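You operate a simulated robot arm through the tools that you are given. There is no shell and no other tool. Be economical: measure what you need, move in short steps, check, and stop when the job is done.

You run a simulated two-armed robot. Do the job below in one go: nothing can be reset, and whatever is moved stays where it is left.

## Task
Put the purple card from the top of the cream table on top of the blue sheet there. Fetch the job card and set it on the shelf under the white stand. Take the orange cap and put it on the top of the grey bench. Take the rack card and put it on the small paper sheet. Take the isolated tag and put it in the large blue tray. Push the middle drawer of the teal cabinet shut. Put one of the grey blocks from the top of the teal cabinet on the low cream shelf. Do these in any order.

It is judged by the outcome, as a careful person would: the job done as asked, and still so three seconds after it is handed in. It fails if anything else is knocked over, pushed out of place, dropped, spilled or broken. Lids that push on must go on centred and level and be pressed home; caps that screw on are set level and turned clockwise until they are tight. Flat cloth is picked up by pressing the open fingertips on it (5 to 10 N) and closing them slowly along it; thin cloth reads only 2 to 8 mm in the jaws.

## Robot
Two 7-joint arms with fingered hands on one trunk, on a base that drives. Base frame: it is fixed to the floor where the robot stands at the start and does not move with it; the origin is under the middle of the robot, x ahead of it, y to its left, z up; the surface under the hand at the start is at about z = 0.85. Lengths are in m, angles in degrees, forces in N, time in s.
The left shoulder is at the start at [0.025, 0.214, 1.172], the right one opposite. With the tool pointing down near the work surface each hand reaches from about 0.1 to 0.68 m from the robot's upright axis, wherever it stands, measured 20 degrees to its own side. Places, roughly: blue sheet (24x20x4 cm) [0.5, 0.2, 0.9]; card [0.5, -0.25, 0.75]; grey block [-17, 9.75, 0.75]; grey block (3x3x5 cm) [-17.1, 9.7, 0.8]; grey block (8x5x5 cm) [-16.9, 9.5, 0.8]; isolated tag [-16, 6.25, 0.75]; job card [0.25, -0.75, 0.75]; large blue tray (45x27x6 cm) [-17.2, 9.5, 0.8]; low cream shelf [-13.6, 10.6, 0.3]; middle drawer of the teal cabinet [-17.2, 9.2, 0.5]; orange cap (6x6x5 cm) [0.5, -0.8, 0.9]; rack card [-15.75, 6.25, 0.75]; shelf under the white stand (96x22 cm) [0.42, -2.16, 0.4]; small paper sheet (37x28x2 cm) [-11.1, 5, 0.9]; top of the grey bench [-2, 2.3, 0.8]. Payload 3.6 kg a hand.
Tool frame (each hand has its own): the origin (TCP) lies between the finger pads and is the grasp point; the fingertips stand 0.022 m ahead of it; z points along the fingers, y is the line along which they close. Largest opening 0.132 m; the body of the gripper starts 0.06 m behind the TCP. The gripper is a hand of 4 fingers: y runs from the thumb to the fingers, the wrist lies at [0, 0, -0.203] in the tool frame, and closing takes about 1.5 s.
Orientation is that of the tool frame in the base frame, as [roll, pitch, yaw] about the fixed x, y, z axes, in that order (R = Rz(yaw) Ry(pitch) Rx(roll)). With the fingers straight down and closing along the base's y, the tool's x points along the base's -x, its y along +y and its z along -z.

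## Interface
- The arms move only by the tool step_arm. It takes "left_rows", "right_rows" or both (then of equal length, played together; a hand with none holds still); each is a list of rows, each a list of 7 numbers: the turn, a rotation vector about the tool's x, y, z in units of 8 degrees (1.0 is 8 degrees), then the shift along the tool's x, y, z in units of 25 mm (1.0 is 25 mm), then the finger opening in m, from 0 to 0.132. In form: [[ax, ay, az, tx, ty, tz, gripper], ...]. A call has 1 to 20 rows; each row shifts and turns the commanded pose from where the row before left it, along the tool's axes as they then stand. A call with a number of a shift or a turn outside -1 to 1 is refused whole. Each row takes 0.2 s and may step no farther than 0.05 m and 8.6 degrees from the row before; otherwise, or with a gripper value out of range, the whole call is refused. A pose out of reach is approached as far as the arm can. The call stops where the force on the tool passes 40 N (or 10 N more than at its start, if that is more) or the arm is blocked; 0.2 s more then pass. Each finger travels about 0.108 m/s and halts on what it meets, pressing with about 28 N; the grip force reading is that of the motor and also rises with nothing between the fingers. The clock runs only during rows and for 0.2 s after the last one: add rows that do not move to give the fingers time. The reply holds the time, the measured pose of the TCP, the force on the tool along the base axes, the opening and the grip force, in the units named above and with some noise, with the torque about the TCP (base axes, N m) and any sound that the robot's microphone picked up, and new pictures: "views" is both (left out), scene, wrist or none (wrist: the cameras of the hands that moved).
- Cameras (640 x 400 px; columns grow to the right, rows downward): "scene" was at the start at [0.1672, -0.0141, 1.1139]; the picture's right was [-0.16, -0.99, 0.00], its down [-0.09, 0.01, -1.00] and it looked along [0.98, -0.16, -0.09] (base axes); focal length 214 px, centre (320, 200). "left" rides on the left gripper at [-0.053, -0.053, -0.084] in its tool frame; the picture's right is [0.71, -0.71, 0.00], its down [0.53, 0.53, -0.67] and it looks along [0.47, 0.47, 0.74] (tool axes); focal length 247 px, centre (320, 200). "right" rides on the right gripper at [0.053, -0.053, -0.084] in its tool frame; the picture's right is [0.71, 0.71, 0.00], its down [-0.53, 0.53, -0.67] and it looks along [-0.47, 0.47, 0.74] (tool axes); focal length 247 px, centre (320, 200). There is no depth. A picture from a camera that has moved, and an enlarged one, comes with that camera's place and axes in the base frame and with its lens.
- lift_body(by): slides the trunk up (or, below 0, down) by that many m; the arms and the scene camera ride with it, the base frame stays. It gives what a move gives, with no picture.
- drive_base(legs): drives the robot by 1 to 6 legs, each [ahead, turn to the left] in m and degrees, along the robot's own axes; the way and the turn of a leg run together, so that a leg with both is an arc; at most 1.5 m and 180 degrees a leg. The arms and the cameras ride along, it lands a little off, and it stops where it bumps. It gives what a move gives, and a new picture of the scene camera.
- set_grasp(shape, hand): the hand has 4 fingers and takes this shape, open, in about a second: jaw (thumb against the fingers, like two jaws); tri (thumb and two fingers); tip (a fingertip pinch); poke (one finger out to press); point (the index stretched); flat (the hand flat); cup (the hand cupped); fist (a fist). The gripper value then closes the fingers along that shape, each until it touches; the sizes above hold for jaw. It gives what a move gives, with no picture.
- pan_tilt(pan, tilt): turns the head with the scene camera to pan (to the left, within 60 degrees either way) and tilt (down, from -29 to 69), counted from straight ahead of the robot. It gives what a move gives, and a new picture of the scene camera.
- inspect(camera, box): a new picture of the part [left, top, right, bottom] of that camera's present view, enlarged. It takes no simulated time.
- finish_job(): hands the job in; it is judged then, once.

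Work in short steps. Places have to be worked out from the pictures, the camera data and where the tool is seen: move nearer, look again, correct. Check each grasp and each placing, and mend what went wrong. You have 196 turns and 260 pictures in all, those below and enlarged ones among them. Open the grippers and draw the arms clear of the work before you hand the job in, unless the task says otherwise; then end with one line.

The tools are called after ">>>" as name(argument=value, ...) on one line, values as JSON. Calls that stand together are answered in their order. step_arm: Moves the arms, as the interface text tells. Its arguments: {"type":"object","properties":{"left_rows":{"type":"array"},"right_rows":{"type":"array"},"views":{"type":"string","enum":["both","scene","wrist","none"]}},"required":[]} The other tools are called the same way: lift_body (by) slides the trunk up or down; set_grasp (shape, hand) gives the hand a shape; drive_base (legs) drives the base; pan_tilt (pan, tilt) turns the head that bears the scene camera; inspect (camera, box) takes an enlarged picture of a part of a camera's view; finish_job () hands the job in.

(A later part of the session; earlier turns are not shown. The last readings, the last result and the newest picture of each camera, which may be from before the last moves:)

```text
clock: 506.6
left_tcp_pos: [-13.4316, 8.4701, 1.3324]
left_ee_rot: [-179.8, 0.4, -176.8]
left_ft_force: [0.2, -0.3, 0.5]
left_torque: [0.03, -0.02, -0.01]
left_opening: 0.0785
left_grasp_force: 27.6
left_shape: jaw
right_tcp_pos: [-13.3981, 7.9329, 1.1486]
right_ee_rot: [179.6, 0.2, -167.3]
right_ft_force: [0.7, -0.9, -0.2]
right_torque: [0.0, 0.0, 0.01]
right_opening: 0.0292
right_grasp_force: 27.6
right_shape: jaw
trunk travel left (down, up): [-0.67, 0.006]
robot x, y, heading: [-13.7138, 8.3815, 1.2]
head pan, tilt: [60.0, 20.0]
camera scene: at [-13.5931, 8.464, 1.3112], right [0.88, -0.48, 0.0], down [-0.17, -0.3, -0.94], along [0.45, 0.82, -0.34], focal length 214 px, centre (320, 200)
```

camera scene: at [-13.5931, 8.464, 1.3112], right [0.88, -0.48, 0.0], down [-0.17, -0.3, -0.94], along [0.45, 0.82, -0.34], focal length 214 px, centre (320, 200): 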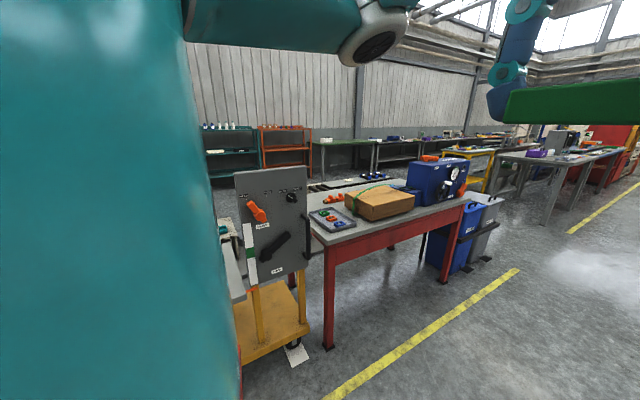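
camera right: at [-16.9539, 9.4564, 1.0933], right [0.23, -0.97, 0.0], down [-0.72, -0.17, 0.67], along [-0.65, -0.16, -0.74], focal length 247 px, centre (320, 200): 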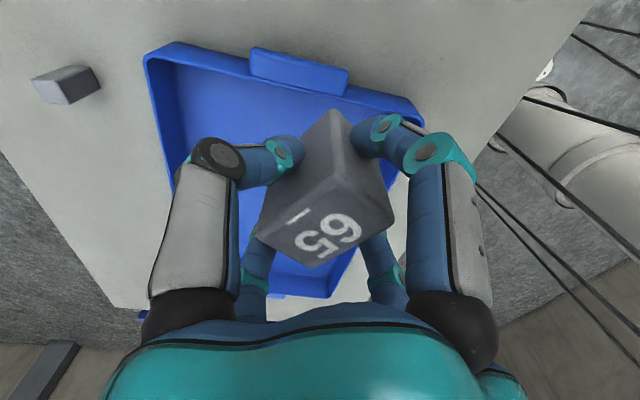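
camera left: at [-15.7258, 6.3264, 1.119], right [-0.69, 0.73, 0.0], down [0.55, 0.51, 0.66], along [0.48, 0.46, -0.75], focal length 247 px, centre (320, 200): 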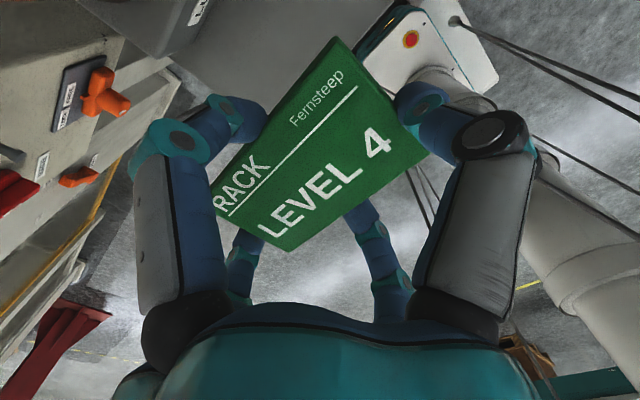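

I turn to face north to see past the yellow cart.

>>> pan_tilt(pan=0, tilt=20)

>>> drive_base(legs=[[0, 30], [0, 30]])

>>> drive_base(legs=[[0, 29]])

```text
clock: 507.9
left_tcp_pos: [-13.4323, 8.47, 1.3327]
left_ee_rot: [-179.8, 0.4, -176.8]
left_ft_force: [0.2, -0.7, -1.3]
left_torque: [0.0, -0.02, -0.01]
left_opening: 0.0783
left_grasp_force: 27.6
left_shape: jaw
right_tcp_pos: [-13.3994, 7.9317, 1.1492]
right_ee_rot: [179.6, 0.2, -167.4]
right_ft_force: [-0.4, 0.5, -0.8]
right_torque: [0.01, -0.01, -0.01]
right_opening: 0.029
right_grasp_force: 28.3
right_shape: jaw
trunk travel left (down, up): [-0.67, 0.006]
robot x, y, heading: [-13.714, 8.3804, 1.3]
head pan, tilt: [0.0, 20.0]
camera scene: at [-13.545, 8.3845, 1.3111], right [0.02, -1.0, 0.0], down [-0.34, -0.01, -0.94], along [0.94, 0.02, -0.34], focal length 214 px, centre (320, 200)
```

scene: 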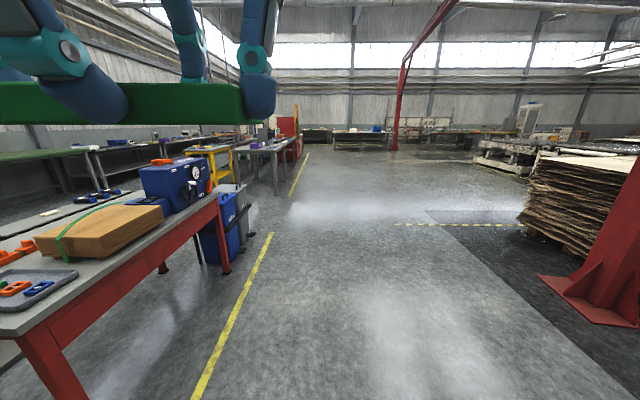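

```text
clock: 511.2
left_tcp_pos: [-13.6355, 8.6688, 1.3332]
left_ee_rot: [-179.8, 0.4, -119.7]
left_ft_force: [0.1, -0.1, -0.6]
left_torque: [-0.06, -0.01, 0.0]
left_opening: 0.0784
left_grasp_force: 28.2
left_shape: jaw
right_tcp_pos: [-13.1662, 8.4028, 1.1491]
right_ee_rot: [179.7, 0.2, -110.1]
right_ft_force: [-0.1, -0.2, -0.9]
right_torque: [-0.04, 0.01, 0.0]
right_opening: 0.0292
right_grasp_force: 27.7
right_shape: jaw
trunk travel left (down, up): [-0.67, 0.006]
robot x, y, heading: [-13.6799, 8.3603, 59.2]
head pan, tilt: [0.0, 20.0]
stopped in leg 2: the robot was blocked; the commanded pose is now the measured one
camera scene: at [-13.5959, 8.5079, 1.3111], right [0.86, -0.51, 0.0], down [-0.17, -0.3, -0.94], along [0.48, 0.81, -0.34], focal length 214 px, centre (320, 200)
```

scene: 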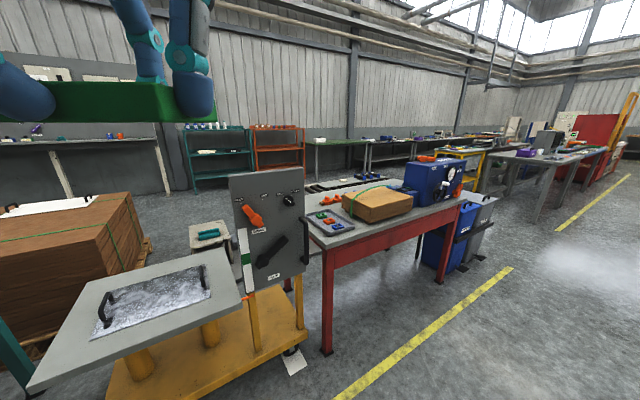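

```text
clock: 513.1
left_tcp_pos: [-13.7893, 8.652, 1.3348]
left_ee_rot: [-179.8, 0.5, -90.7]
left_ft_force: [0.3, 0.0, -0.6]
left_torque: [0.0, 0.01, 0.0]
left_opening: 0.0783
left_grasp_force: 28.1
left_shape: jaw
right_tcp_pos: [-13.2501, 8.6496, 1.1495]
right_ee_rot: [179.6, 0.2, -81.1]
right_ft_force: [0.3, -0.2, -1.0]
right_torque: [-0.04, 0.01, 0.0]
right_opening: 0.0294
right_grasp_force: 28.4
right_shape: jaw
trunk travel left (down, up): [-0.67, 0.006]
robot x, y, heading: [-13.6585, 8.3623, 88.1]
head pan, tilt: [0.0, 20.0]
camera scene: at [-13.655, 8.5301, 1.3112], right [1.0, -0.03, 0.0], down [-0.01, -0.34, -0.94], along [0.03, 0.94, -0.34], focal length 214 px, centre (320, 200)
```

scene: 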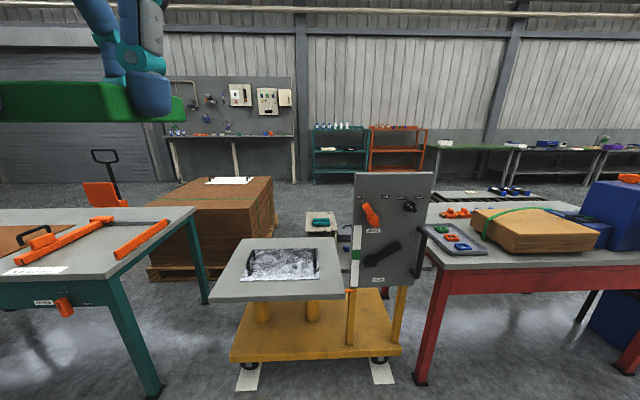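

Behind the yellow cart there is a cream piece at (320, 225). I enlarge it.

>>> inspect(camera="scene", box=[260, 170, 420, 270])

```text
4.00 times, centred on (340, 220) of scene
camera zoom: at [-13.655, 8.5301, 1.3112], right [1.0, -0.03, 0.0], down [-0.01, -0.34, -0.94], along [0.03, 0.94, -0.34], focal length 858 px, centre (240, 120)
```

zoom: 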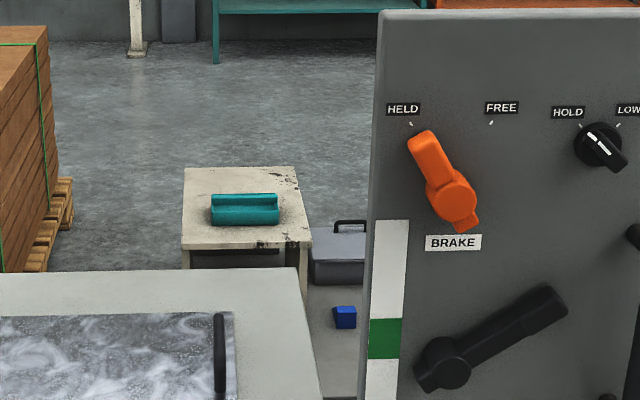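

The low cream stand stands behind the yellow cart. I must go around: there appears to be a gap east of the blue bins (x ≈ -11.6…-9.9). I drive there.

>>> drive_base(legs=[[0, -30], [0, -30]])

>>> drive_base(legs=[[0, -28], [1.5, 0], [1.35, 0], [0, 30]])

>>> drive_base(legs=[[0, 30], [0, 30]])

```text
clock: 516.4
left_tcp_pos: [-13.4851, 8.6269, 1.3356]
left_ee_rot: [-179.9, 0.3, -147.8]
left_ft_force: [0.1, -0.2, -1.0]
left_torque: [0.02, 0.04, -0.01]
left_opening: 0.0781
left_grasp_force: 27.8
left_shape: jaw
right_tcp_pos: [-13.193, 8.175, 1.1501]
right_ee_rot: [179.5, 0.3, -138.1]
right_ft_force: [0.2, 0.2, -0.6]
right_torque: [0.03, 0.02, 0.02]
right_opening: 0.0296
right_grasp_force: 28.0
right_shape: jaw
trunk travel left (down, up): [-0.67, 0.006]
robot x, y, heading: [-13.6795, 8.3939, 29.7]
head pan, tilt: [0.0, 20.0]
stopped in leg 2: the robot was blocked; the commanded pose is now the measured one
camera scene: at [-13.5323, 8.4767, 1.3111], right [0.5, -0.87, 0.0], down [-0.3, -0.17, -0.94], along [0.82, 0.47, -0.34], focal length 214 px, centre (320, 200)
```

scene: 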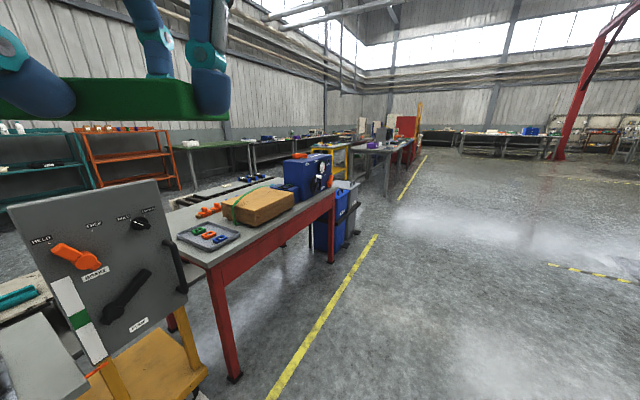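

```text
clock: 533.0
left_tcp_pos: [-10.6553, 8.7222, 1.3338]
left_ee_rot: [-179.9, 0.4, -145.4]
left_ft_force: [-0.2, 0.0, -1.2]
left_torque: [0.0, -0.02, -0.01]
left_opening: 0.0782
left_grasp_force: 28.0
left_shape: jaw
right_tcp_pos: [-10.3467, 8.2816, 1.1515]
right_ee_rot: [179.6, 0.3, -135.7]
right_ft_force: [-0.3, 0.5, -1.3]
right_torque: [-0.02, 0.0, 0.0]
right_opening: 0.0296
right_grasp_force: 27.8
right_shape: jaw
trunk travel left (down, up): [-0.67, 0.006]
robot x, y, heading: [-10.8287, 8.462, 32.3]
head pan, tilt: [0.0, 20.0]
camera scene: at [-10.6853, 8.5522, 1.3112], right [0.53, -0.85, 0.0], down [-0.29, -0.18, -0.94], along [0.79, 0.5, -0.34], focal length 214 px, centre (320, 200)
```

scene: 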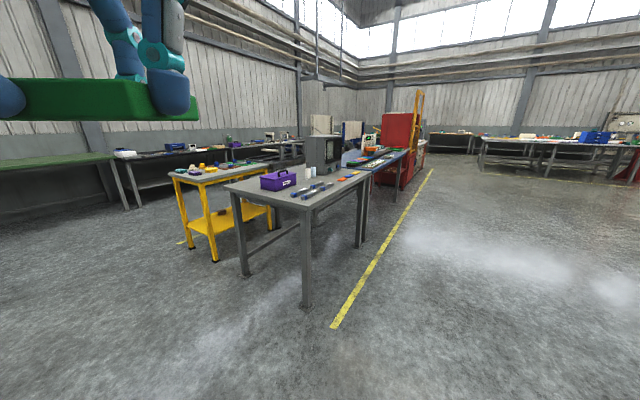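

```text
clock: 536.3
left_tcp_pos: [-10.9471, 8.7573, 1.3357]
left_ee_rot: [-179.7, 0.3, -89.5]
left_ft_force: [0.2, -0.4, -1.3]
left_torque: [-0.03, -0.02, -0.01]
left_opening: 0.0782
left_grasp_force: 27.7
left_shape: jaw
right_tcp_pos: [-10.4078, 8.7668, 1.153]
right_ee_rot: [179.7, 0.2, -79.8]
right_ft_force: [-0.1, -0.1, -0.6]
right_torque: [-0.01, -0.04, 0.0]
right_opening: 0.029
right_grasp_force: 27.8
right_shape: jaw
trunk travel left (down, up): [-0.67, 0.006]
robot x, y, heading: [-10.7869, 8.4675, 89.2]
head pan, tilt: [0.0, 20.0]
stopped in leg 2: the robot was blocked; the commanded pose is now the measured one
camera scene: at [-10.7868, 8.6344, 1.311], right [1.0, -0.01, 0.0], down [0.0, -0.34, -0.94], along [0.01, 0.94, -0.34], focal length 214 px, centre (320, 200)
```

scene: 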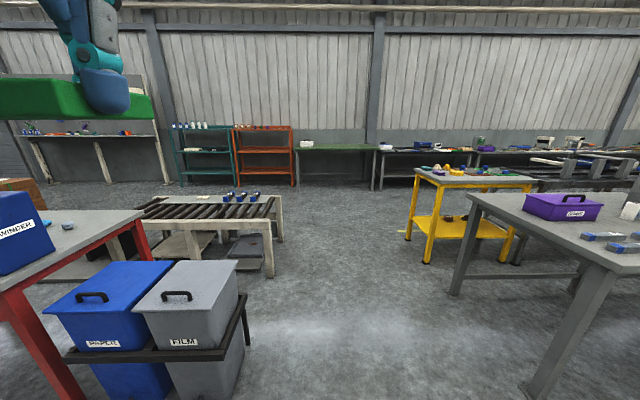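

North of the red table runs a low roller conveyor; the lane behind it is open. I drive north past it and then turn west.

>>> drive_base(legs=[[1.5, 0], [1.5, 0], [0.2, 0], [0, 30]])

>>> drive_base(legs=[[0, 30], [0, 30]])

```text
clock: 553.4
left_tcp_pos: [-11.0337, 11.8217, 1.3368]
left_ee_rot: [-179.8, 0.3, -59.7]
left_ft_force: [-0.1, -0.2, -1.0]
left_torque: [0.0, -0.03, -0.01]
left_opening: 0.0781
left_grasp_force: 27.9
left_shape: jaw
right_tcp_pos: [-10.5709, 12.098, 1.1535]
right_ee_rot: [179.7, 0.3, -49.9]
right_ft_force: [-0.4, -1.0, -0.9]
right_torque: [-0.01, 0.0, -0.04]
right_opening: 0.0293
right_grasp_force: 27.4
right_shape: jaw
trunk travel left (down, up): [-0.67, 0.006]
robot x, y, heading: [-10.7347, 11.6546, 119.2]
head pan, tilt: [0.0, 20.0]
camera scene: at [-10.8155, 11.8043, 1.3113], right [0.87, 0.49, 0.0], down [0.17, -0.3, -0.94], along [-0.46, 0.82, -0.34], focal length 214 px, centre (320, 200)
```

scene: 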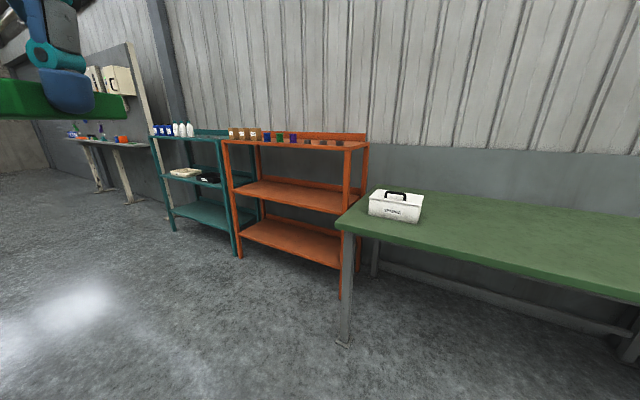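

```text
clock: 556.6
left_tcp_pos: [-11.044, 11.4994, 1.3375]
left_ee_rot: [-179.7, 0.4, -3.6]
left_ft_force: [-1.0, 0.4, -0.6]
left_torque: [0.02, -0.02, -0.02]
left_opening: 0.0779
left_grasp_force: 28.3
left_shape: jaw
right_tcp_pos: [-11.0148, 12.0377, 1.1538]
right_ee_rot: [179.8, 0.1, 6.3]
right_ft_force: [-0.9, -0.8, -0.9]
right_torque: [0.02, -0.03, -0.02]
right_opening: 0.0292
right_grasp_force: 28.0
right_shape: jaw
trunk travel left (down, up): [-0.67, 0.006]
robot x, y, heading: [-10.7336, 11.6969, 176.4]
head pan, tilt: [0.0, 20.0]
stopped in leg 2: the robot was blocked; the commanded pose is now the measured one
camera scene: at [-10.9029, 11.7071, 1.3111], right [0.06, 1.0, 0.0], down [0.34, -0.02, -0.94], along [-0.94, 0.06, -0.34], focal length 214 px, centre (320, 200)
```

scene: 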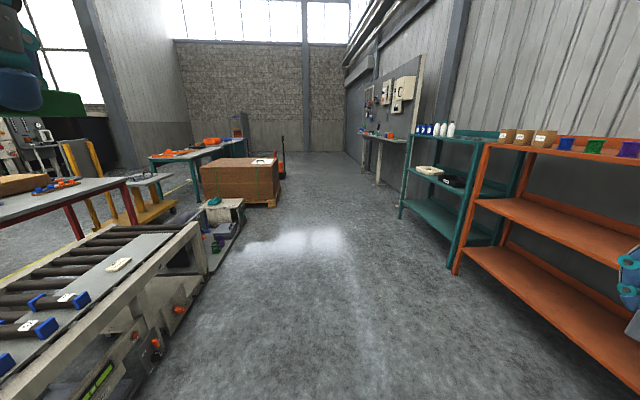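

The cream unit at the conveyor's far end has a top and a lower shelf. I enlarge it.

>>> inspect(camera="scene", box=[150, 170, 310, 270])

```text
4.00 times, centred on (230, 220) of scene
camera zoom: at [-10.9029, 11.7071, 1.3111], right [0.06, 1.0, 0.0], down [0.34, -0.02, -0.94], along [-0.94, 0.06, -0.34], focal length 858 px, centre (680, 120)
```

zoom: 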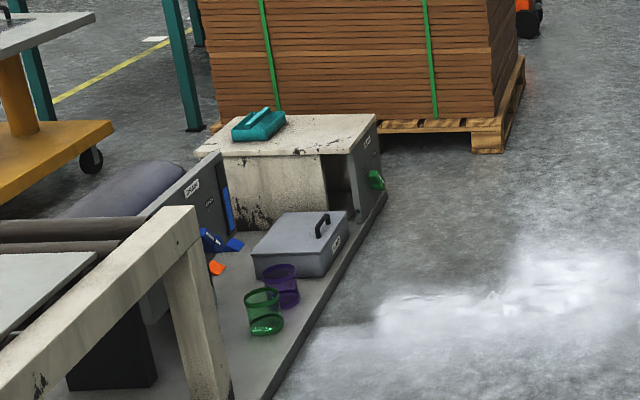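

The "low cream shelf" is this low cream box top (z ≈ 0.3, x -13.8…-13.45, y 10.42…10.83); its north half is free. I drive along and turn south to face it.

>>> drive_base(legs=[[0, 5], [1.5, 0], [1.38, 0], [0, 30]])

>>> drive_base(legs=[[0, 30], [0, 30]])

>>> pan_tilt(pan=0, tilt=45)

```text
clock: 572.5
left_tcp_pos: [-13.7345, 11.2954, 1.3379]
left_ee_rot: [-179.8, 0.6, 31.8]
left_ft_force: [0.2, -0.6, -0.6]
left_torque: [0.01, -0.01, 0.01]
left_opening: 0.0783
left_grasp_force: 27.8
left_shape: jaw
right_tcp_pos: [-14.0201, 11.7506, 1.1535]
right_ee_rot: [179.7, 0.2, 41.5]
right_ft_force: [0.4, -0.3, -1.7]
right_torque: [0.01, 0.01, -0.01]
right_opening: 0.0291
right_grasp_force: 27.0
right_shape: jaw
trunk travel left (down, up): [-0.67, 0.006]
robot x, y, heading: [-13.6047, 11.6573, -148.2]
head pan, tilt: [0.0, 20.0]
camera scene: at [-13.7491, 11.5645, 1.3113], right [-0.53, 0.85, 0.0], down [0.29, 0.18, -0.94], along [-0.8, -0.5, -0.34], focal length 214 px, centre (320, 200)
```

scene: 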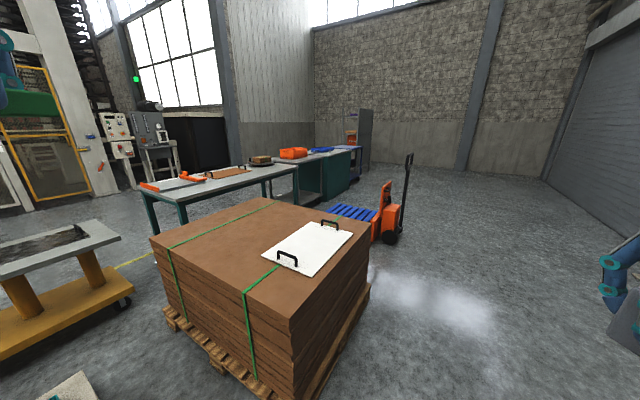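

```text
clock: 575.6
left_tcp_pos: [-13.3992, 11.3296, 1.3375]
left_ee_rot: [-179.7, 0.5, 84.4]
left_ft_force: [0.6, -0.3, -0.4]
left_torque: [0.01, 0.04, -0.01]
left_opening: 0.078
left_grasp_force: 27.4
left_shape: jaw
right_tcp_pos: [-13.9371, 11.3762, 1.1558]
right_ee_rot: [-180.0, 0.0, 94.3]
right_ft_force: [1.4, -1.0, -0.8]
right_torque: [0.0, 0.05, -0.01]
right_opening: 0.0293
right_grasp_force: 27.9
right_shape: jaw
trunk travel left (down, up): [-0.67, 0.006]
robot x, y, heading: [-13.6444, 11.6536, -93.8]
head pan, tilt: [0.0, 20.0]
stopped in leg 2: the robot was blocked; the commanded pose is now the measured one
camera scene: at [-13.6551, 11.485, 1.3111], right [-1.0, 0.08, 0.0], down [0.02, 0.34, -0.94], along [-0.07, -0.94, -0.34], focal length 214 px, centre (320, 200)
```

scene: 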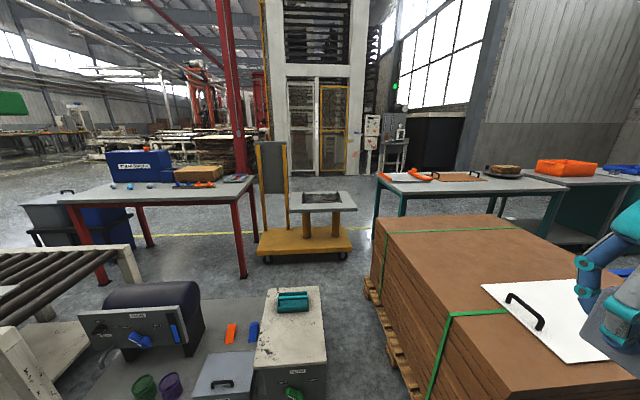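

```text
clock: 576.5
left_tcp_pos: [-13.4002, 11.3306, 1.3391]
left_ee_rot: [-179.8, 0.5, 84.5]
left_ft_force: [0.2, -0.1, 0.0]
left_torque: [-0.02, -0.05, 0.0]
left_opening: 0.0779
left_grasp_force: 28.1
left_shape: jaw
right_tcp_pos: [-13.9391, 11.3759, 1.1554]
right_ee_rot: [179.8, 0.2, 94.3]
right_ft_force: [-0.4, -0.8, -2.0]
right_torque: [-0.02, 0.01, 0.0]
right_opening: 0.0294
right_grasp_force: 28.2
right_shape: jaw
trunk travel left (down, up): [-0.67, 0.006]
robot x, y, heading: [-13.6469, 11.655, -94.5]
head pan, tilt: [0.0, 45.0]
camera scene: at [-13.6565, 11.4974, 1.2726], right [-1.0, 0.08, 0.0], down [0.05, 0.7, -0.71], along [-0.05, -0.71, -0.71], focal length 214 px, centre (320, 200)
```

scene: 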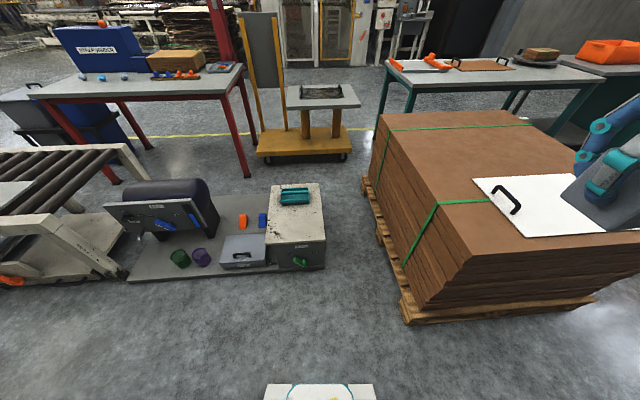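

Box top spans x -13.74…-13.42, y 10.36…10.82, with a teal item at the back. The stack with a clipboard is to the right; I swing the robot slightly left and forward so the right hand comes over the free front part.

>>> drive_base(legs=[[0, 22], [0.4, 0]])

>>> lift_body(by=-0.35)

>>> step_arm(right_rows=[[0, 0, 0, 0, 0, 0, 0.02]], views="both")

```text
clock: 580.2
left_tcp_pos: [-13.1753, 11.0635, 1.3393]
left_ee_rot: [-179.8, 0.4, 106.5]
left_ft_force: [-0.1, -0.1, -0.5]
left_torque: [0.0, -0.01, -0.02]
left_opening: 0.0782
left_grasp_force: 27.4
left_shape: jaw
right_tcp_pos: [-13.6911, 10.9038, 1.1541]
right_ee_rot: [179.9, 0.2, 116.4]
right_ft_force: [-0.5, -0.3, -1.4]
right_torque: [0.04, 0.02, 0.0]
right_opening: 0.0293
right_grasp_force: 27.4
right_shape: jaw
trunk travel left (down, up): [-0.67, 0.006]
robot x, y, heading: [-13.52, 11.269, -72.5]
head pan, tilt: [0.0, 45.0]
camera scene: at [-13.4734, 11.1227, 1.2724], right [-0.95, -0.3, 0.0], down [-0.21, 0.67, -0.71], along [0.21, -0.67, -0.71], focal length 214 px, centre (320, 200)
```

scene: 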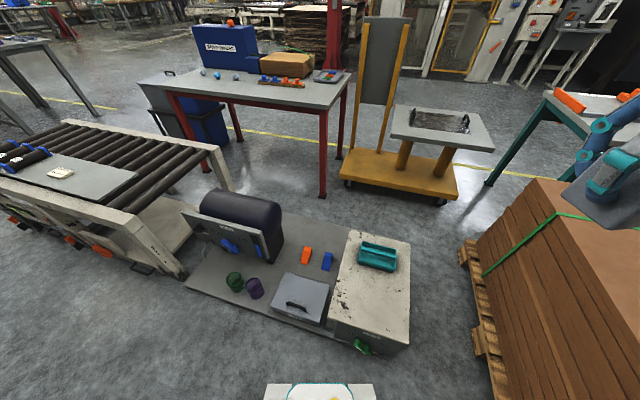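

```text
clock: 583.6
left_tcp_pos: [-13.1746, 11.0633, 0.9898]
left_ee_rot: [-179.7, 0.5, 106.5]
left_ft_force: [-0.5, -0.5, -0.2]
left_torque: [-0.04, 0.01, -0.01]
left_opening: 0.0777
left_grasp_force: 27.9
left_shape: jaw
right_tcp_pos: [-13.6915, 10.905, 0.8061]
right_ee_rot: [179.9, 0.2, 116.4]
right_ft_force: [-0.5, -0.6, -1.3]
right_torque: [0.0, 0.0, 0.04]
right_opening: 0.0291
right_grasp_force: 27.8
right_shape: jaw
trunk travel left (down, up): [-0.32, 0.356]
robot x, y, heading: [-13.5205, 11.2775, -72.5]
head pan, tilt: [0.0, 45.0]
```

```text
clock: 584.0
left_tcp_pos: [-13.1759, 11.0635, 0.9901]
left_ee_rot: [-179.8, 0.6, 106.5]
left_ft_force: [0.5, -0.3, 0.0]
left_torque: [-0.02, 0.0, 0.0]
left_opening: 0.0781
left_grasp_force: 27.9
left_shape: jaw
right_tcp_pos: [-13.6915, 10.9057, 0.8067]
right_ee_rot: [179.9, 0.3, 116.4]
right_ft_force: [0.2, 0.5, -0.3]
right_torque: [0.01, 0.01, -0.01]
right_opening: 0.0295
right_grasp_force: 28.1
right_shape: jaw
trunk travel left (down, up): [-0.32, 0.356]
robot x, y, heading: [-13.5202, 11.2715, -72.3]
head pan, tilt: [0.0, 45.0]
camera scene: at [-13.4729, 11.1207, 0.9169], right [-0.95, -0.3, 0.0], down [-0.21, 0.67, -0.71], along [0.21, -0.67, -0.71], focal length 214 px, centre (320, 200)
camera right: at [-13.7645, 10.9291, 0.8885], right [0.32, 0.95, 0.0], down [0.7, -0.24, 0.67], along [0.64, -0.22, -0.74], focal length 247 px, centre (320, 200)
```

scene: 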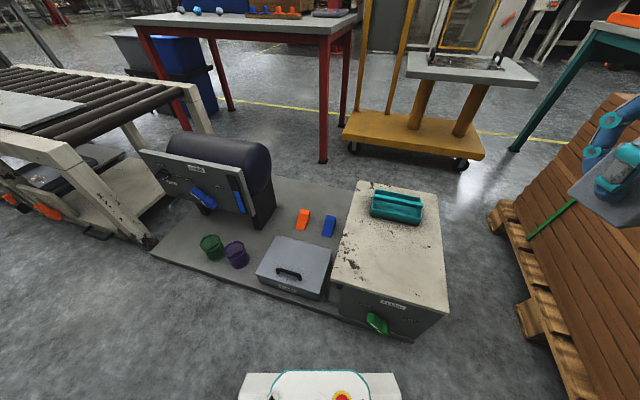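
right: 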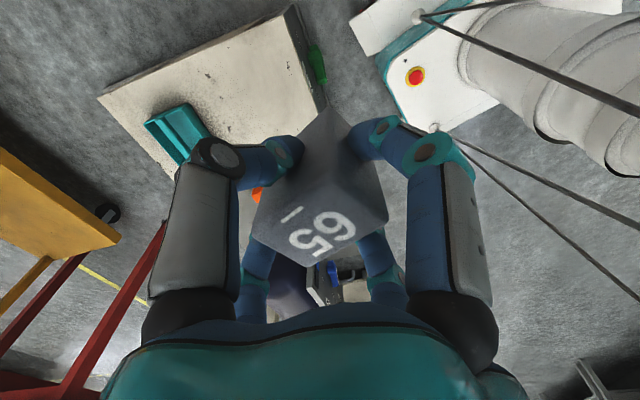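

I move the right hand over (-13.60, 10.71), then lower the trunk by 0.3 m.

>>> step_arm(right_rows=[[0, 0, 0, -0.86, 0, 0, 0.02], [0, 0, 0, -0.86, 0, 0, 0.02], [0, 0, 0, -0.86, 0, 0, 0.02], [0, 0, 0, -0.86, 0, 0, 0.02], [0, 0, 0, -0.86, 0, 0, 0.02], [0, 0, 0, -0.86, 0, 0, 0.02], [0, 0, 0, -0.86, 0, 0, 0.02], [0, 0, 0, -0.86, 0, 0, 0.02], [0, 0, 0, -0.86, 0, 0, 0.02], [0, 0, 0, -0.86, 0, 0, 0.02]], views="none")

>>> lift_body(by=-0.3)

>>> step_arm(right_rows=[[0, 0, 0, 0, 0, 0.9, 0.02], [0, 0, 0, 0, 0, 0.9, 0.02], [0, 0, 0, 0, 0, 0.9, 0.02], [0, 0, 0, 0, 0, 0.9, 0.02], [0, 0, 0, 0, 0, 0, 0.02]], views="both")

```text
clock: 586.2
left_tcp_pos: [-13.1757, 11.0643, 0.9882]
left_ee_rot: [-179.8, 0.3, 106.5]
left_ft_force: [-0.7, 0.5, -0.8]
left_torque: [-0.03, -0.01, 0.03]
left_opening: 0.0781
left_grasp_force: 27.9
left_shape: jaw
right_tcp_pos: [-13.5961, 10.7108, 0.806]
right_ee_rot: [-179.9, 0.0, 116.3]
right_ft_force: [-0.1, 0.3, -0.6]
right_torque: [-0.02, -0.01, 0.0]
right_opening: 0.0293
right_grasp_force: 28.1
right_shape: jaw
trunk travel left (down, up): [-0.32, 0.356]
robot x, y, heading: [-13.5198, 11.2691, -72.2]
head pan, tilt: [0.0, 45.0]
```

```text
clock: 589.2
left_tcp_pos: [-13.1709, 11.0483, 0.6577]
left_ee_rot: [-179.5, -7.5, 106.6]
left_ft_force: [0.7, 0.5, 0.0]
left_torque: [-0.01, -0.02, -0.02]
left_opening: 0.0783
left_grasp_force: 28.0
left_shape: jaw
right_tcp_pos: [-13.5953, 10.7124, 0.5069]
right_ee_rot: [179.9, 0.3, 116.3]
right_ft_force: [-0.1, 0.8, -0.3]
right_torque: [-0.02, -0.02, -0.03]
right_opening: 0.0293
right_grasp_force: 27.3
right_shape: jaw
trunk travel left (down, up): [-0.02, 0.656]
robot x, y, heading: [-13.5233, 11.2685, -72.5]
head pan, tilt: [0.0, 45.0]
```

```text
clock: 590.4
left_tcp_pos: [-13.1716, 11.0471, 0.6585]
left_ee_rot: [-179.6, -7.5, 106.6]
left_ft_force: [0.4, 0.2, -1.3]
left_torque: [-0.01, -0.01, 0.0]
left_opening: 0.078
left_grasp_force: 28.0
left_shape: jaw
right_tcp_pos: [-13.5967, 10.7116, 0.4166]
right_ee_rot: [180.0, 0.2, 116.3]
right_ft_force: [-0.4, 1.1, -0.2]
right_torque: [0.03, 0.0, 0.0]
right_opening: 0.0292
right_grasp_force: 27.7
right_shape: jaw
trunk travel left (down, up): [-0.02, 0.656]
robot x, y, heading: [-13.5194, 11.2717, -72.3]
head pan, tilt: [0.0, 45.0]
camera scene: at [-13.4713, 11.1157, 0.6071], right [-0.95, -0.3, 0.0], down [-0.21, 0.67, -0.71], along [0.21, -0.67, -0.71], focal length 214 px, centre (320, 200)
camera right: at [-13.6694, 10.736, 0.4994], right [0.32, 0.95, 0.0], down [0.7, -0.24, 0.67], along [0.64, -0.22, -0.74], focal length 247 px, centre (320, 200)
```

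scene: 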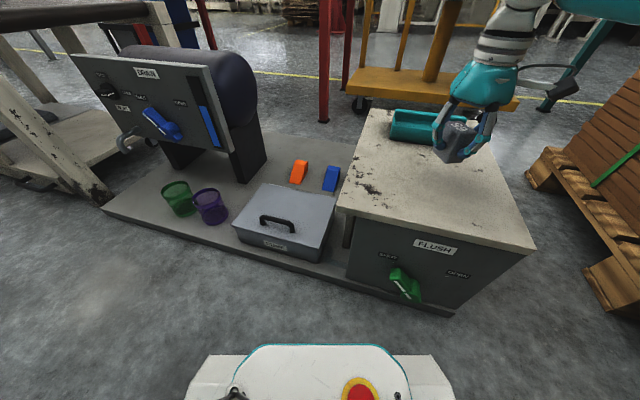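
right: 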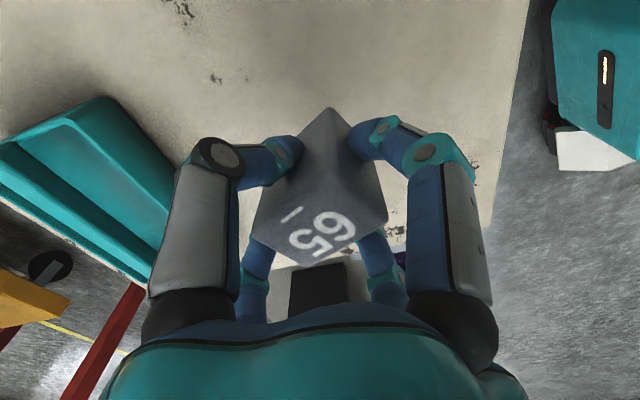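

The block is above the top, 10 cm from the teal item. I shift it 3 cm toward me and lower.

>>> step_arm(right_rows=[[0, 0, 0, 0.9, 0.5, 0, 0.02], [0, 0, 0, 0, 0, 0.9, 0.02], [0, 0, 0, 0, 0, 0.9, 0.02], [0, 0, 0, 0, 0, 0.6, 0.02], [0, 0, 0, 0, 0, 0.2, 0.02], [0, 0, 0, 0, 0, 0.1, 0.02], [0, 0, 0, 0, 0, 0, 0.02]], views="wrist")

```text
clock: 591.6
left_tcp_pos: [-13.1699, 11.0496, 0.6575]
left_ee_rot: [-179.5, -7.3, 106.5]
left_ft_force: [-0.4, 0.8, -0.2]
left_torque: [0.0, 0.02, 0.04]
left_opening: 0.0779
left_grasp_force: 28.3
left_shape: jaw
right_tcp_pos: [-13.5938, 10.7353, 0.3608]
right_ee_rot: [179.9, 0.9, 116.4]
right_ft_force: [-4.9, 4.9, 23.5]
right_torque: [0.13, 0.17, 0.0]
right_opening: 0.0305
right_grasp_force: 27.9
right_shape: jaw
trunk travel left (down, up): [-0.02, 0.656]
robot x, y, heading: [-13.5256, 11.2737, -72.5]
head pan, tilt: [0.0, 45.0]
stopped in row 5 (right hand): the force on the tool passed its limit at 45 N (the readings are from after the stop); the commanded pose is now the measured one
camera right: at [-13.6669, 10.7607, 0.4428], right [0.32, 0.95, -0.01], down [0.7, -0.23, 0.68], along [0.64, -0.22, -0.74], focal length 247 px, centre (320, 200)
```

right: 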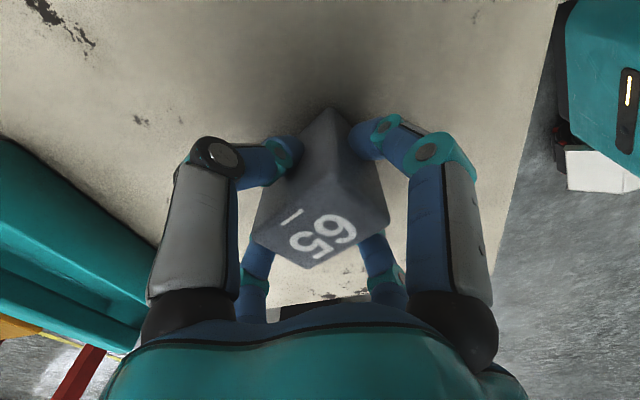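

The block touches down (TCP 0.361). I ease off 3 mm, open slowly and rise.

>>> step_arm(right_rows=[[0, 0, 0, 0, 0, -0.1, 0.02], [0, 0, 0, 0, 0, 0, 0.04], [0, 0, 0, 0, 0, 0, 0.055], [0, 0, 0, 0, 0, 0, 0.07], [0, 0, 0, 0, 0, 0, 0.085], [0, 0, 0, 0, 0, 0, 0.09], [0, 0, 0, 0, 0, -0.5, 0.09], [0, 0, 0, 0, 0, -0.9, 0.09], [0, 0, 0, 0, 0, -0.9, 0.09], [0, 0, 0, 0, 0, -0.9, 0.09]], views="both")

```text
clock: 593.8
left_tcp_pos: [-13.17, 11.0478, 0.6587]
left_ee_rot: [-179.5, -7.4, 106.5]
left_ft_force: [0.6, -0.3, -0.4]
left_torque: [0.02, -0.02, -0.02]
left_opening: 0.0779
left_grasp_force: 27.6
left_shape: jaw
right_tcp_pos: [-13.594, 10.7367, 0.4384]
right_ee_rot: [179.9, 0.4, 116.4]
right_ft_force: [0.0, 0.7, 0.4]
right_torque: [-0.02, 0.03, 0.01]
right_opening: 0.0899
right_grasp_force: 0.2
right_shape: jaw
trunk travel left (down, up): [-0.02, 0.656]
robot x, y, heading: [-13.5242, 11.2719, -72.2]
head pan, tilt: [0.0, 45.0]
camera scene: at [-13.4713, 11.1158, 0.6072], right [-0.95, -0.3, 0.0], down [-0.21, 0.67, -0.71], along [0.21, -0.67, -0.71], focal length 214 px, centre (320, 200)
camera right: at [-13.6678, 10.7613, 0.5224], right [0.32, 0.95, 0.0], down [0.7, -0.23, 0.67], along [0.64, -0.22, -0.74], focal length 247 px, centre (320, 200)
```

scene: 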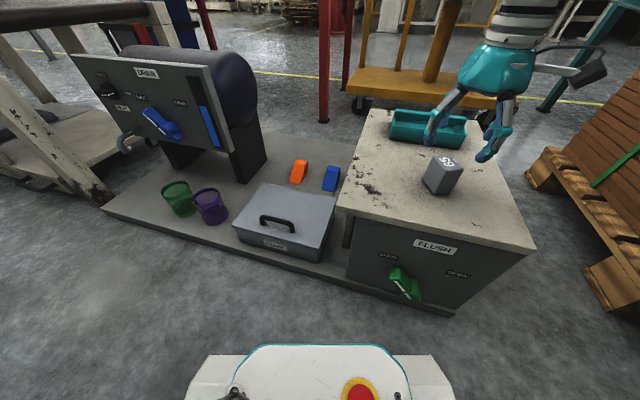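
right: 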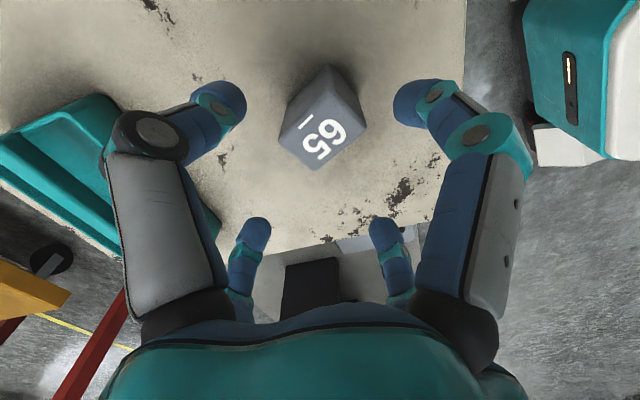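

The block stands on the low cream shelf. I raise the trunk and drive back toward the wood stack with the rack card.

>>> lift_body(by=0.4)

>>> lift_body(by=0.25)

>>> drive_base(legs=[[-0.35, 0], [0, 30], [0, 30]])

>>> drive_base(legs=[[0, 14], [1.5, 0], [1.3, 0], [0, -30]])

>>> drive_base(legs=[[0, -30], [0, -30]])

```text
clock: 597.6
left_tcp_pos: [-13.1709, 11.0476, 1.0585]
left_ee_rot: [-179.7, -7.4, 106.6]
left_ft_force: [0.8, -0.1, -1.0]
left_torque: [0.03, 0.04, 0.02]
left_opening: 0.0779
left_grasp_force: 27.6
left_shape: jaw
right_tcp_pos: [-13.5948, 10.7367, 0.8399]
right_ee_rot: [179.9, 0.6, 116.4]
right_ft_force: [1.0, 0.4, 0.5]
right_torque: [0.0, 0.02, 0.0]
right_opening: 0.0897
right_grasp_force: 0.0
right_shape: jaw
trunk travel left (down, up): [-0.42, 0.256]
robot x, y, heading: [-13.5247, 11.2735, -72.7]
head pan, tilt: [0.0, 45.0]
```

```text
clock: 600.2
left_tcp_pos: [-13.1711, 11.0476, 1.3067]
left_ee_rot: [-179.6, -7.5, 106.6]
left_ft_force: [-0.4, 0.2, -1.3]
left_torque: [0.0, -0.02, -0.01]
left_opening: 0.0781
left_grasp_force: 28.2
left_shape: jaw
right_tcp_pos: [-13.5945, 10.7355, 1.0887]
right_ee_rot: [180.0, 0.5, 116.4]
right_ft_force: [0.9, 0.5, 0.4]
right_torque: [0.01, 0.01, 0.01]
right_opening: 0.0895
right_grasp_force: 0.2
right_shape: jaw
trunk travel left (down, up): [-0.67, 0.006]
robot x, y, heading: [-13.5251, 11.2728, -72.5]
head pan, tilt: [0.0, 45.0]
```

```text
clock: 605.1
left_tcp_pos: [-13.2318, 11.7403, 1.3095]
left_ee_rot: [-179.4, -7.4, 158.1]
left_ft_force: [0.0, 1.5, -0.3]
left_torque: [-0.07, -0.01, 0.02]
left_opening: 0.0781
left_grasp_force: 27.9
left_shape: jaw
right_tcp_pos: [-13.2516, 11.2136, 1.0894]
right_ee_rot: [-179.9, 0.3, 168.0]
right_ft_force: [0.9, 0.5, -0.1]
right_torque: [0.0, 0.01, -0.01]
right_opening: 0.0899
right_grasp_force: 0.1
right_shape: jaw
trunk travel left (down, up): [-0.67, 0.006]
robot x, y, heading: [-13.642, 11.5673, -19.6]
head pan, tilt: [0.0, 45.0]
stopped in leg 3: the robot was blocked; the commanded pose is now the measured one
camera scene: at [-13.4924, 11.5189, 1.2724], right [-0.33, -0.94, 0.0], down [-0.67, 0.23, -0.71], along [0.67, -0.24, -0.71], focal length 214 px, centre (320, 200)
```

scene: 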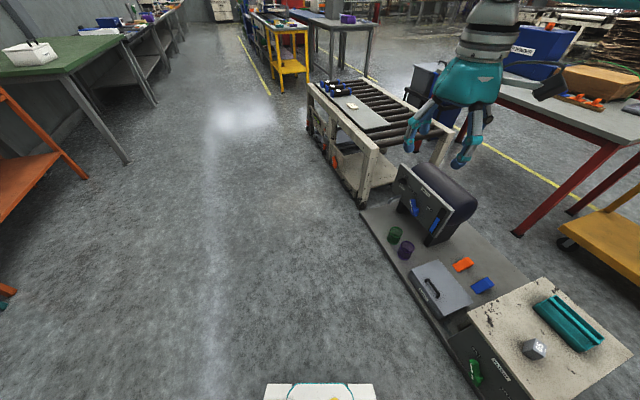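

```text
clock: 621.1
left_tcp_pos: [-10.4088, 11.3509, 1.3096]
left_ee_rot: [-179.4, -7.4, 142.0]
left_ft_force: [0.2, 0.6, -0.4]
left_torque: [0.0, -0.01, -0.01]
left_opening: 0.0782
left_grasp_force: 27.9
left_shape: jaw
right_tcp_pos: [-10.5723, 10.8505, 1.0882]
right_ee_rot: [180.0, 0.4, 151.8]
right_ft_force: [0.3, -0.4, -0.3]
right_torque: [0.0, 0.0, 0.02]
right_opening: 0.0898
right_grasp_force: 0.0
right_shape: jaw
trunk travel left (down, up): [-0.67, 0.006]
robot x, y, heading: [-10.8381, 11.3205, -35.5]
head pan, tilt: [0.0, 45.0]
camera scene: at [-10.7065, 11.2296, 1.2724], right [-0.58, -0.81, 0.0], down [-0.57, 0.41, -0.71], along [0.57, -0.41, -0.71], focal length 214 px, centre (320, 200)
```

scene: 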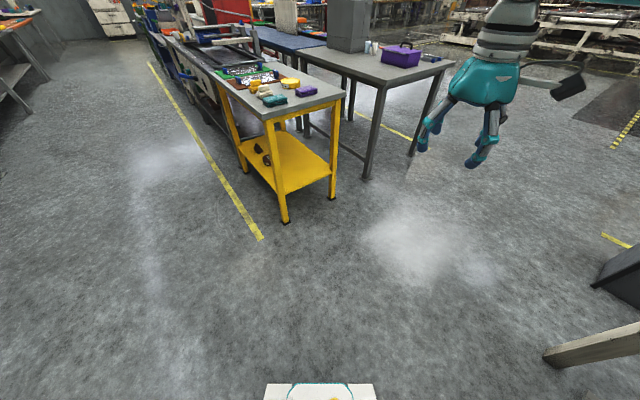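

```text
clock: 624.3
left_tcp_pos: [-10.5639, 10.983, 1.3111]
left_ee_rot: [-179.8, -7.4, 86.9]
left_ft_force: [-0.5, 0.5, -0.1]
left_torque: [-0.01, -0.04, -0.03]
left_opening: 0.0782
left_grasp_force: 28.3
left_shape: jaw
right_tcp_pos: [-11.0684, 10.831, 1.0901]
right_ee_rot: [179.9, 0.3, 96.9]
right_ft_force: [-0.3, -1.2, 0.4]
right_torque: [-0.01, 0.0, -0.01]
right_opening: 0.09
right_grasp_force: 0.1
right_shape: jaw
trunk travel left (down, up): [-0.67, 0.006]
robot x, y, heading: [-10.7848, 11.3191, -92.2]
head pan, tilt: [0.0, 45.0]
stopped in leg 2: the robot was blocked; the commanded pose is now the measured one
camera scene: at [-10.7964, 11.1593, 1.2724], right [-1.0, 0.04, 0.0], down [0.03, 0.71, -0.71], along [-0.03, -0.71, -0.71], focal length 214 px, centre (320, 200)
```

scene: 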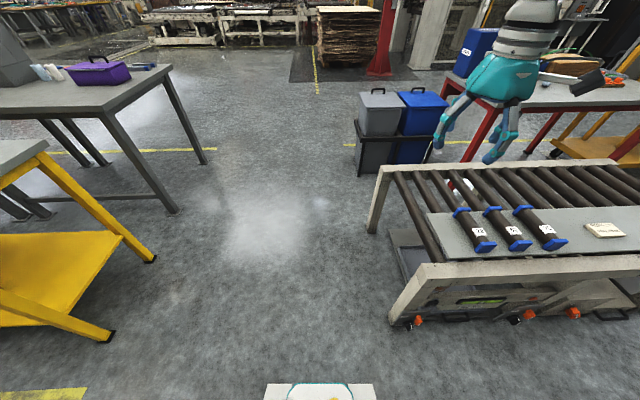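

The way south is free and the wood stack with the column is ahead. I drive to its east side.

>>> drive_base(legs=[[1.5, 0], [1.5, 0], [0, 20], [1.5, 0], [1.5, 0], [0, -30]])

>>> drive_base(legs=[[0, -30], [0, -30]])

```text
clock: 655.4
left_tcp_pos: [-9.8084, 5.109, 1.3107]
left_ee_rot: [-179.5, -7.4, 78.0]
left_ft_force: [0.1, 0.4, -1.4]
left_torque: [0.02, 0.03, 0.0]
left_opening: 0.0778
left_grasp_force: 28.2
left_shape: jaw
right_tcp_pos: [-10.3297, 5.0375, 1.0917]
right_ee_rot: [179.8, 0.3, 87.7]
right_ft_force: [-0.2, 0.1, 0.6]
right_torque: [-0.02, -0.03, -0.02]
right_opening: 0.0898
right_grasp_force: 0.0
right_shape: jaw
trunk travel left (down, up): [-0.67, 0.006]
robot x, y, heading: [-9.9536, 5.4699, -100.9]
head pan, tilt: [0.0, 45.0]
camera scene: at [-9.9839, 5.315, 1.2724], right [-0.98, 0.19, 0.0], down [0.14, 0.7, -0.71], along [-0.13, -0.69, -0.71], focal length 214 px, centre (320, 200)
```

scene: 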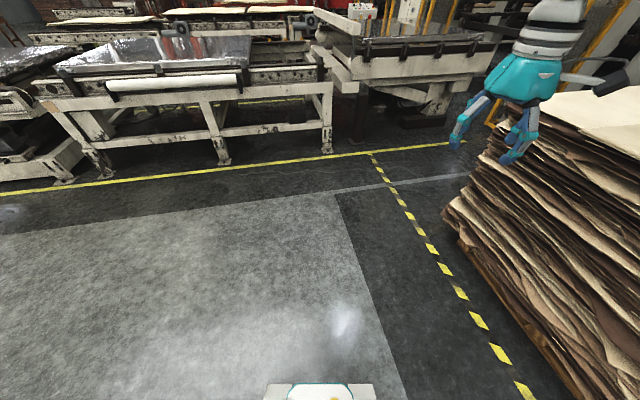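

```text
clock: 659.2
left_tcp_pos: [-10.1946, 5.1642, 1.3132]
left_ee_rot: [-179.7, -7.2, 18.6]
left_ft_force: [0.6, 1.1, -0.4]
left_torque: [-0.04, -0.02, 0.0]
left_opening: 0.078
left_grasp_force: 27.9
left_shape: jaw
right_tcp_pos: [-10.5211, 5.5761, 1.0918]
right_ee_rot: [179.8, 0.6, 28.4]
right_ft_force: [0.2, 0.8, -0.6]
right_torque: [-0.01, -0.02, -0.02]
right_opening: 0.0902
right_grasp_force: 0.0
right_shape: jaw
trunk travel left (down, up): [-0.67, 0.006]
robot x, y, heading: [-9.9419, 5.4249, -160.6]
head pan, tilt: [0.0, 45.0]
stopped in leg 2: the robot was blocked; the commanded pose is now the measured one
camera scene: at [-10.0914, 5.3746, 1.2724], right [-0.33, 0.94, 0.0], down [0.67, 0.23, -0.71], along [-0.67, -0.24, -0.71], focal length 214 px, centre (320, 200)
```

scene: 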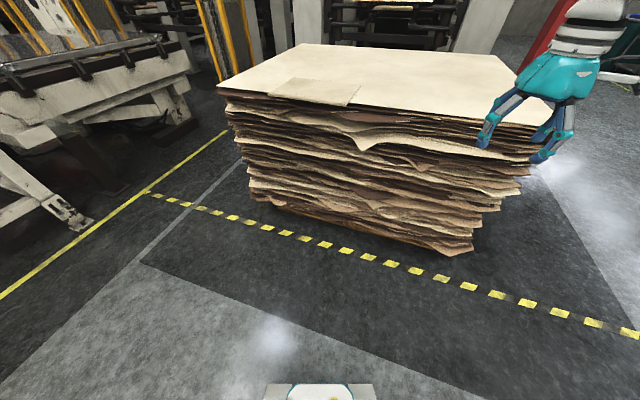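

The paper sheet lies on the stack's near edge, centred about (-11.15, 4.97), z ≈ 0.9. I drive closer, square up, and level the left hand.

>>> drive_base(legs=[[0.58, 0], [0, -19]])

>>> step_arm(left_rows=[[0, -0.93, 0, 0, 0, 0, 0.045], [0, 0, 0, -0.9, 0, 0.5, 0.045], [0, 0, 0, -0.9, 0, 0.5, 0.045], [0, 0, 0, -0.9, 0, 0.5, 0.045], [0, 0, 0, -0.9, 0, 0.5, 0.045], [0, 0, 0, -0.9, 0, 0.5, 0.045], [0, 0, 0, -0.9, 0, 0.5, 0.045], [0, 0, 0, 0, 0, 0, 0.045]], right_rows=[[0, 0, 0, 0.8, -0.2, -0.5, 0.09], [0, 0, 0, 0.8, -0.2, -0.5, 0.09], [0, 0, 0, 0.8, -0.2, -0.5, 0.09], [0, 0, 0, 0.8, -0.2, -0.5, 0.09], [0, 0, 0, 0.8, -0.2, -0.5, 0.09], [0, 0, 0, 0.8, 0, -0.5, 0.09], [0, 0, 0, 0, 0, 0, 0.09], [0, 0, 0, 0, 0, 0, 0.09]], views="scene")

```text
clock: 663.5
left_tcp_pos: [-10.8031, 5.067, 1.3123]
left_ee_rot: [-179.8, -7.3, -0.3]
left_ft_force: [0.0, 0.5, -0.4]
left_torque: [0.0, 0.01, 0.0]
left_opening: 0.078
left_grasp_force: 27.6
left_shape: jaw
right_tcp_pos: [-10.9786, 5.5635, 1.0925]
right_ee_rot: [179.9, 0.6, 9.6]
right_ft_force: [-0.1, -0.4, 0.6]
right_torque: [0.01, 0.04, 0.05]
right_opening: 0.0899
right_grasp_force: 0.1
right_shape: jaw
trunk travel left (down, up): [-0.67, 0.006]
robot x, y, heading: [-10.483, 5.2193, -179.7]
head pan, tilt: [0.0, 45.0]
camera scene: at [-10.6371, 5.2185, 1.2725], right [-0.01, 1.0, 0.0], down [0.71, 0.0, -0.71], along [-0.71, 0.0, -0.71], focal length 214 px, centre (320, 200)
```

scene: 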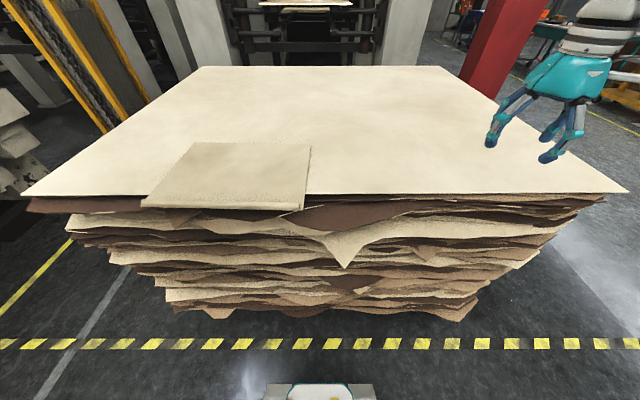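

```text
clock: 665.3
left_tcp_pos: [-10.9378, 5.0682, 1.239]
left_ee_rot: [-179.6, 0.2, -0.3]
left_ft_force: [0.1, 0.0, -0.8]
left_torque: [0.01, -0.01, 0.0]
left_opening: 0.0781
left_grasp_force: 28.1
left_shape: jaw
right_tcp_pos: [-10.8634, 5.6078, 1.1683]
right_ee_rot: [180.0, 0.6, 9.5]
right_ft_force: [0.1, -0.1, 0.3]
right_torque: [-0.03, -0.01, 0.03]
right_opening: 0.0898
right_grasp_force: 0.1
right_shape: jaw
trunk travel left (down, up): [-0.67, 0.006]
robot x, y, heading: [-10.4793, 5.2171, -179.3]
head pan, tilt: [0.0, 45.0]
camera scene: at [-10.637, 5.218, 1.2725], right [-0.01, 1.0, 0.0], down [0.71, 0.0, -0.71], along [-0.71, 0.0, -0.71], focal length 214 px, centre (320, 200)
```

scene: 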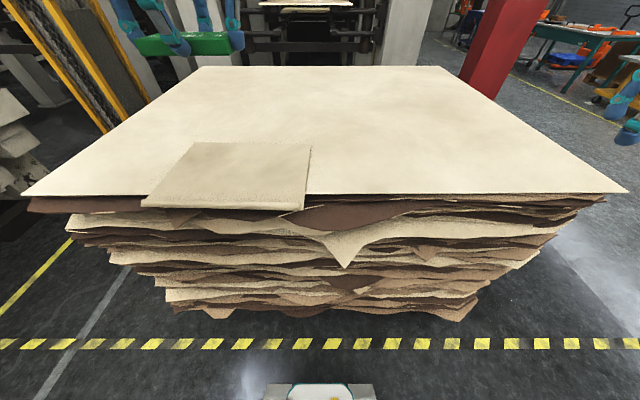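

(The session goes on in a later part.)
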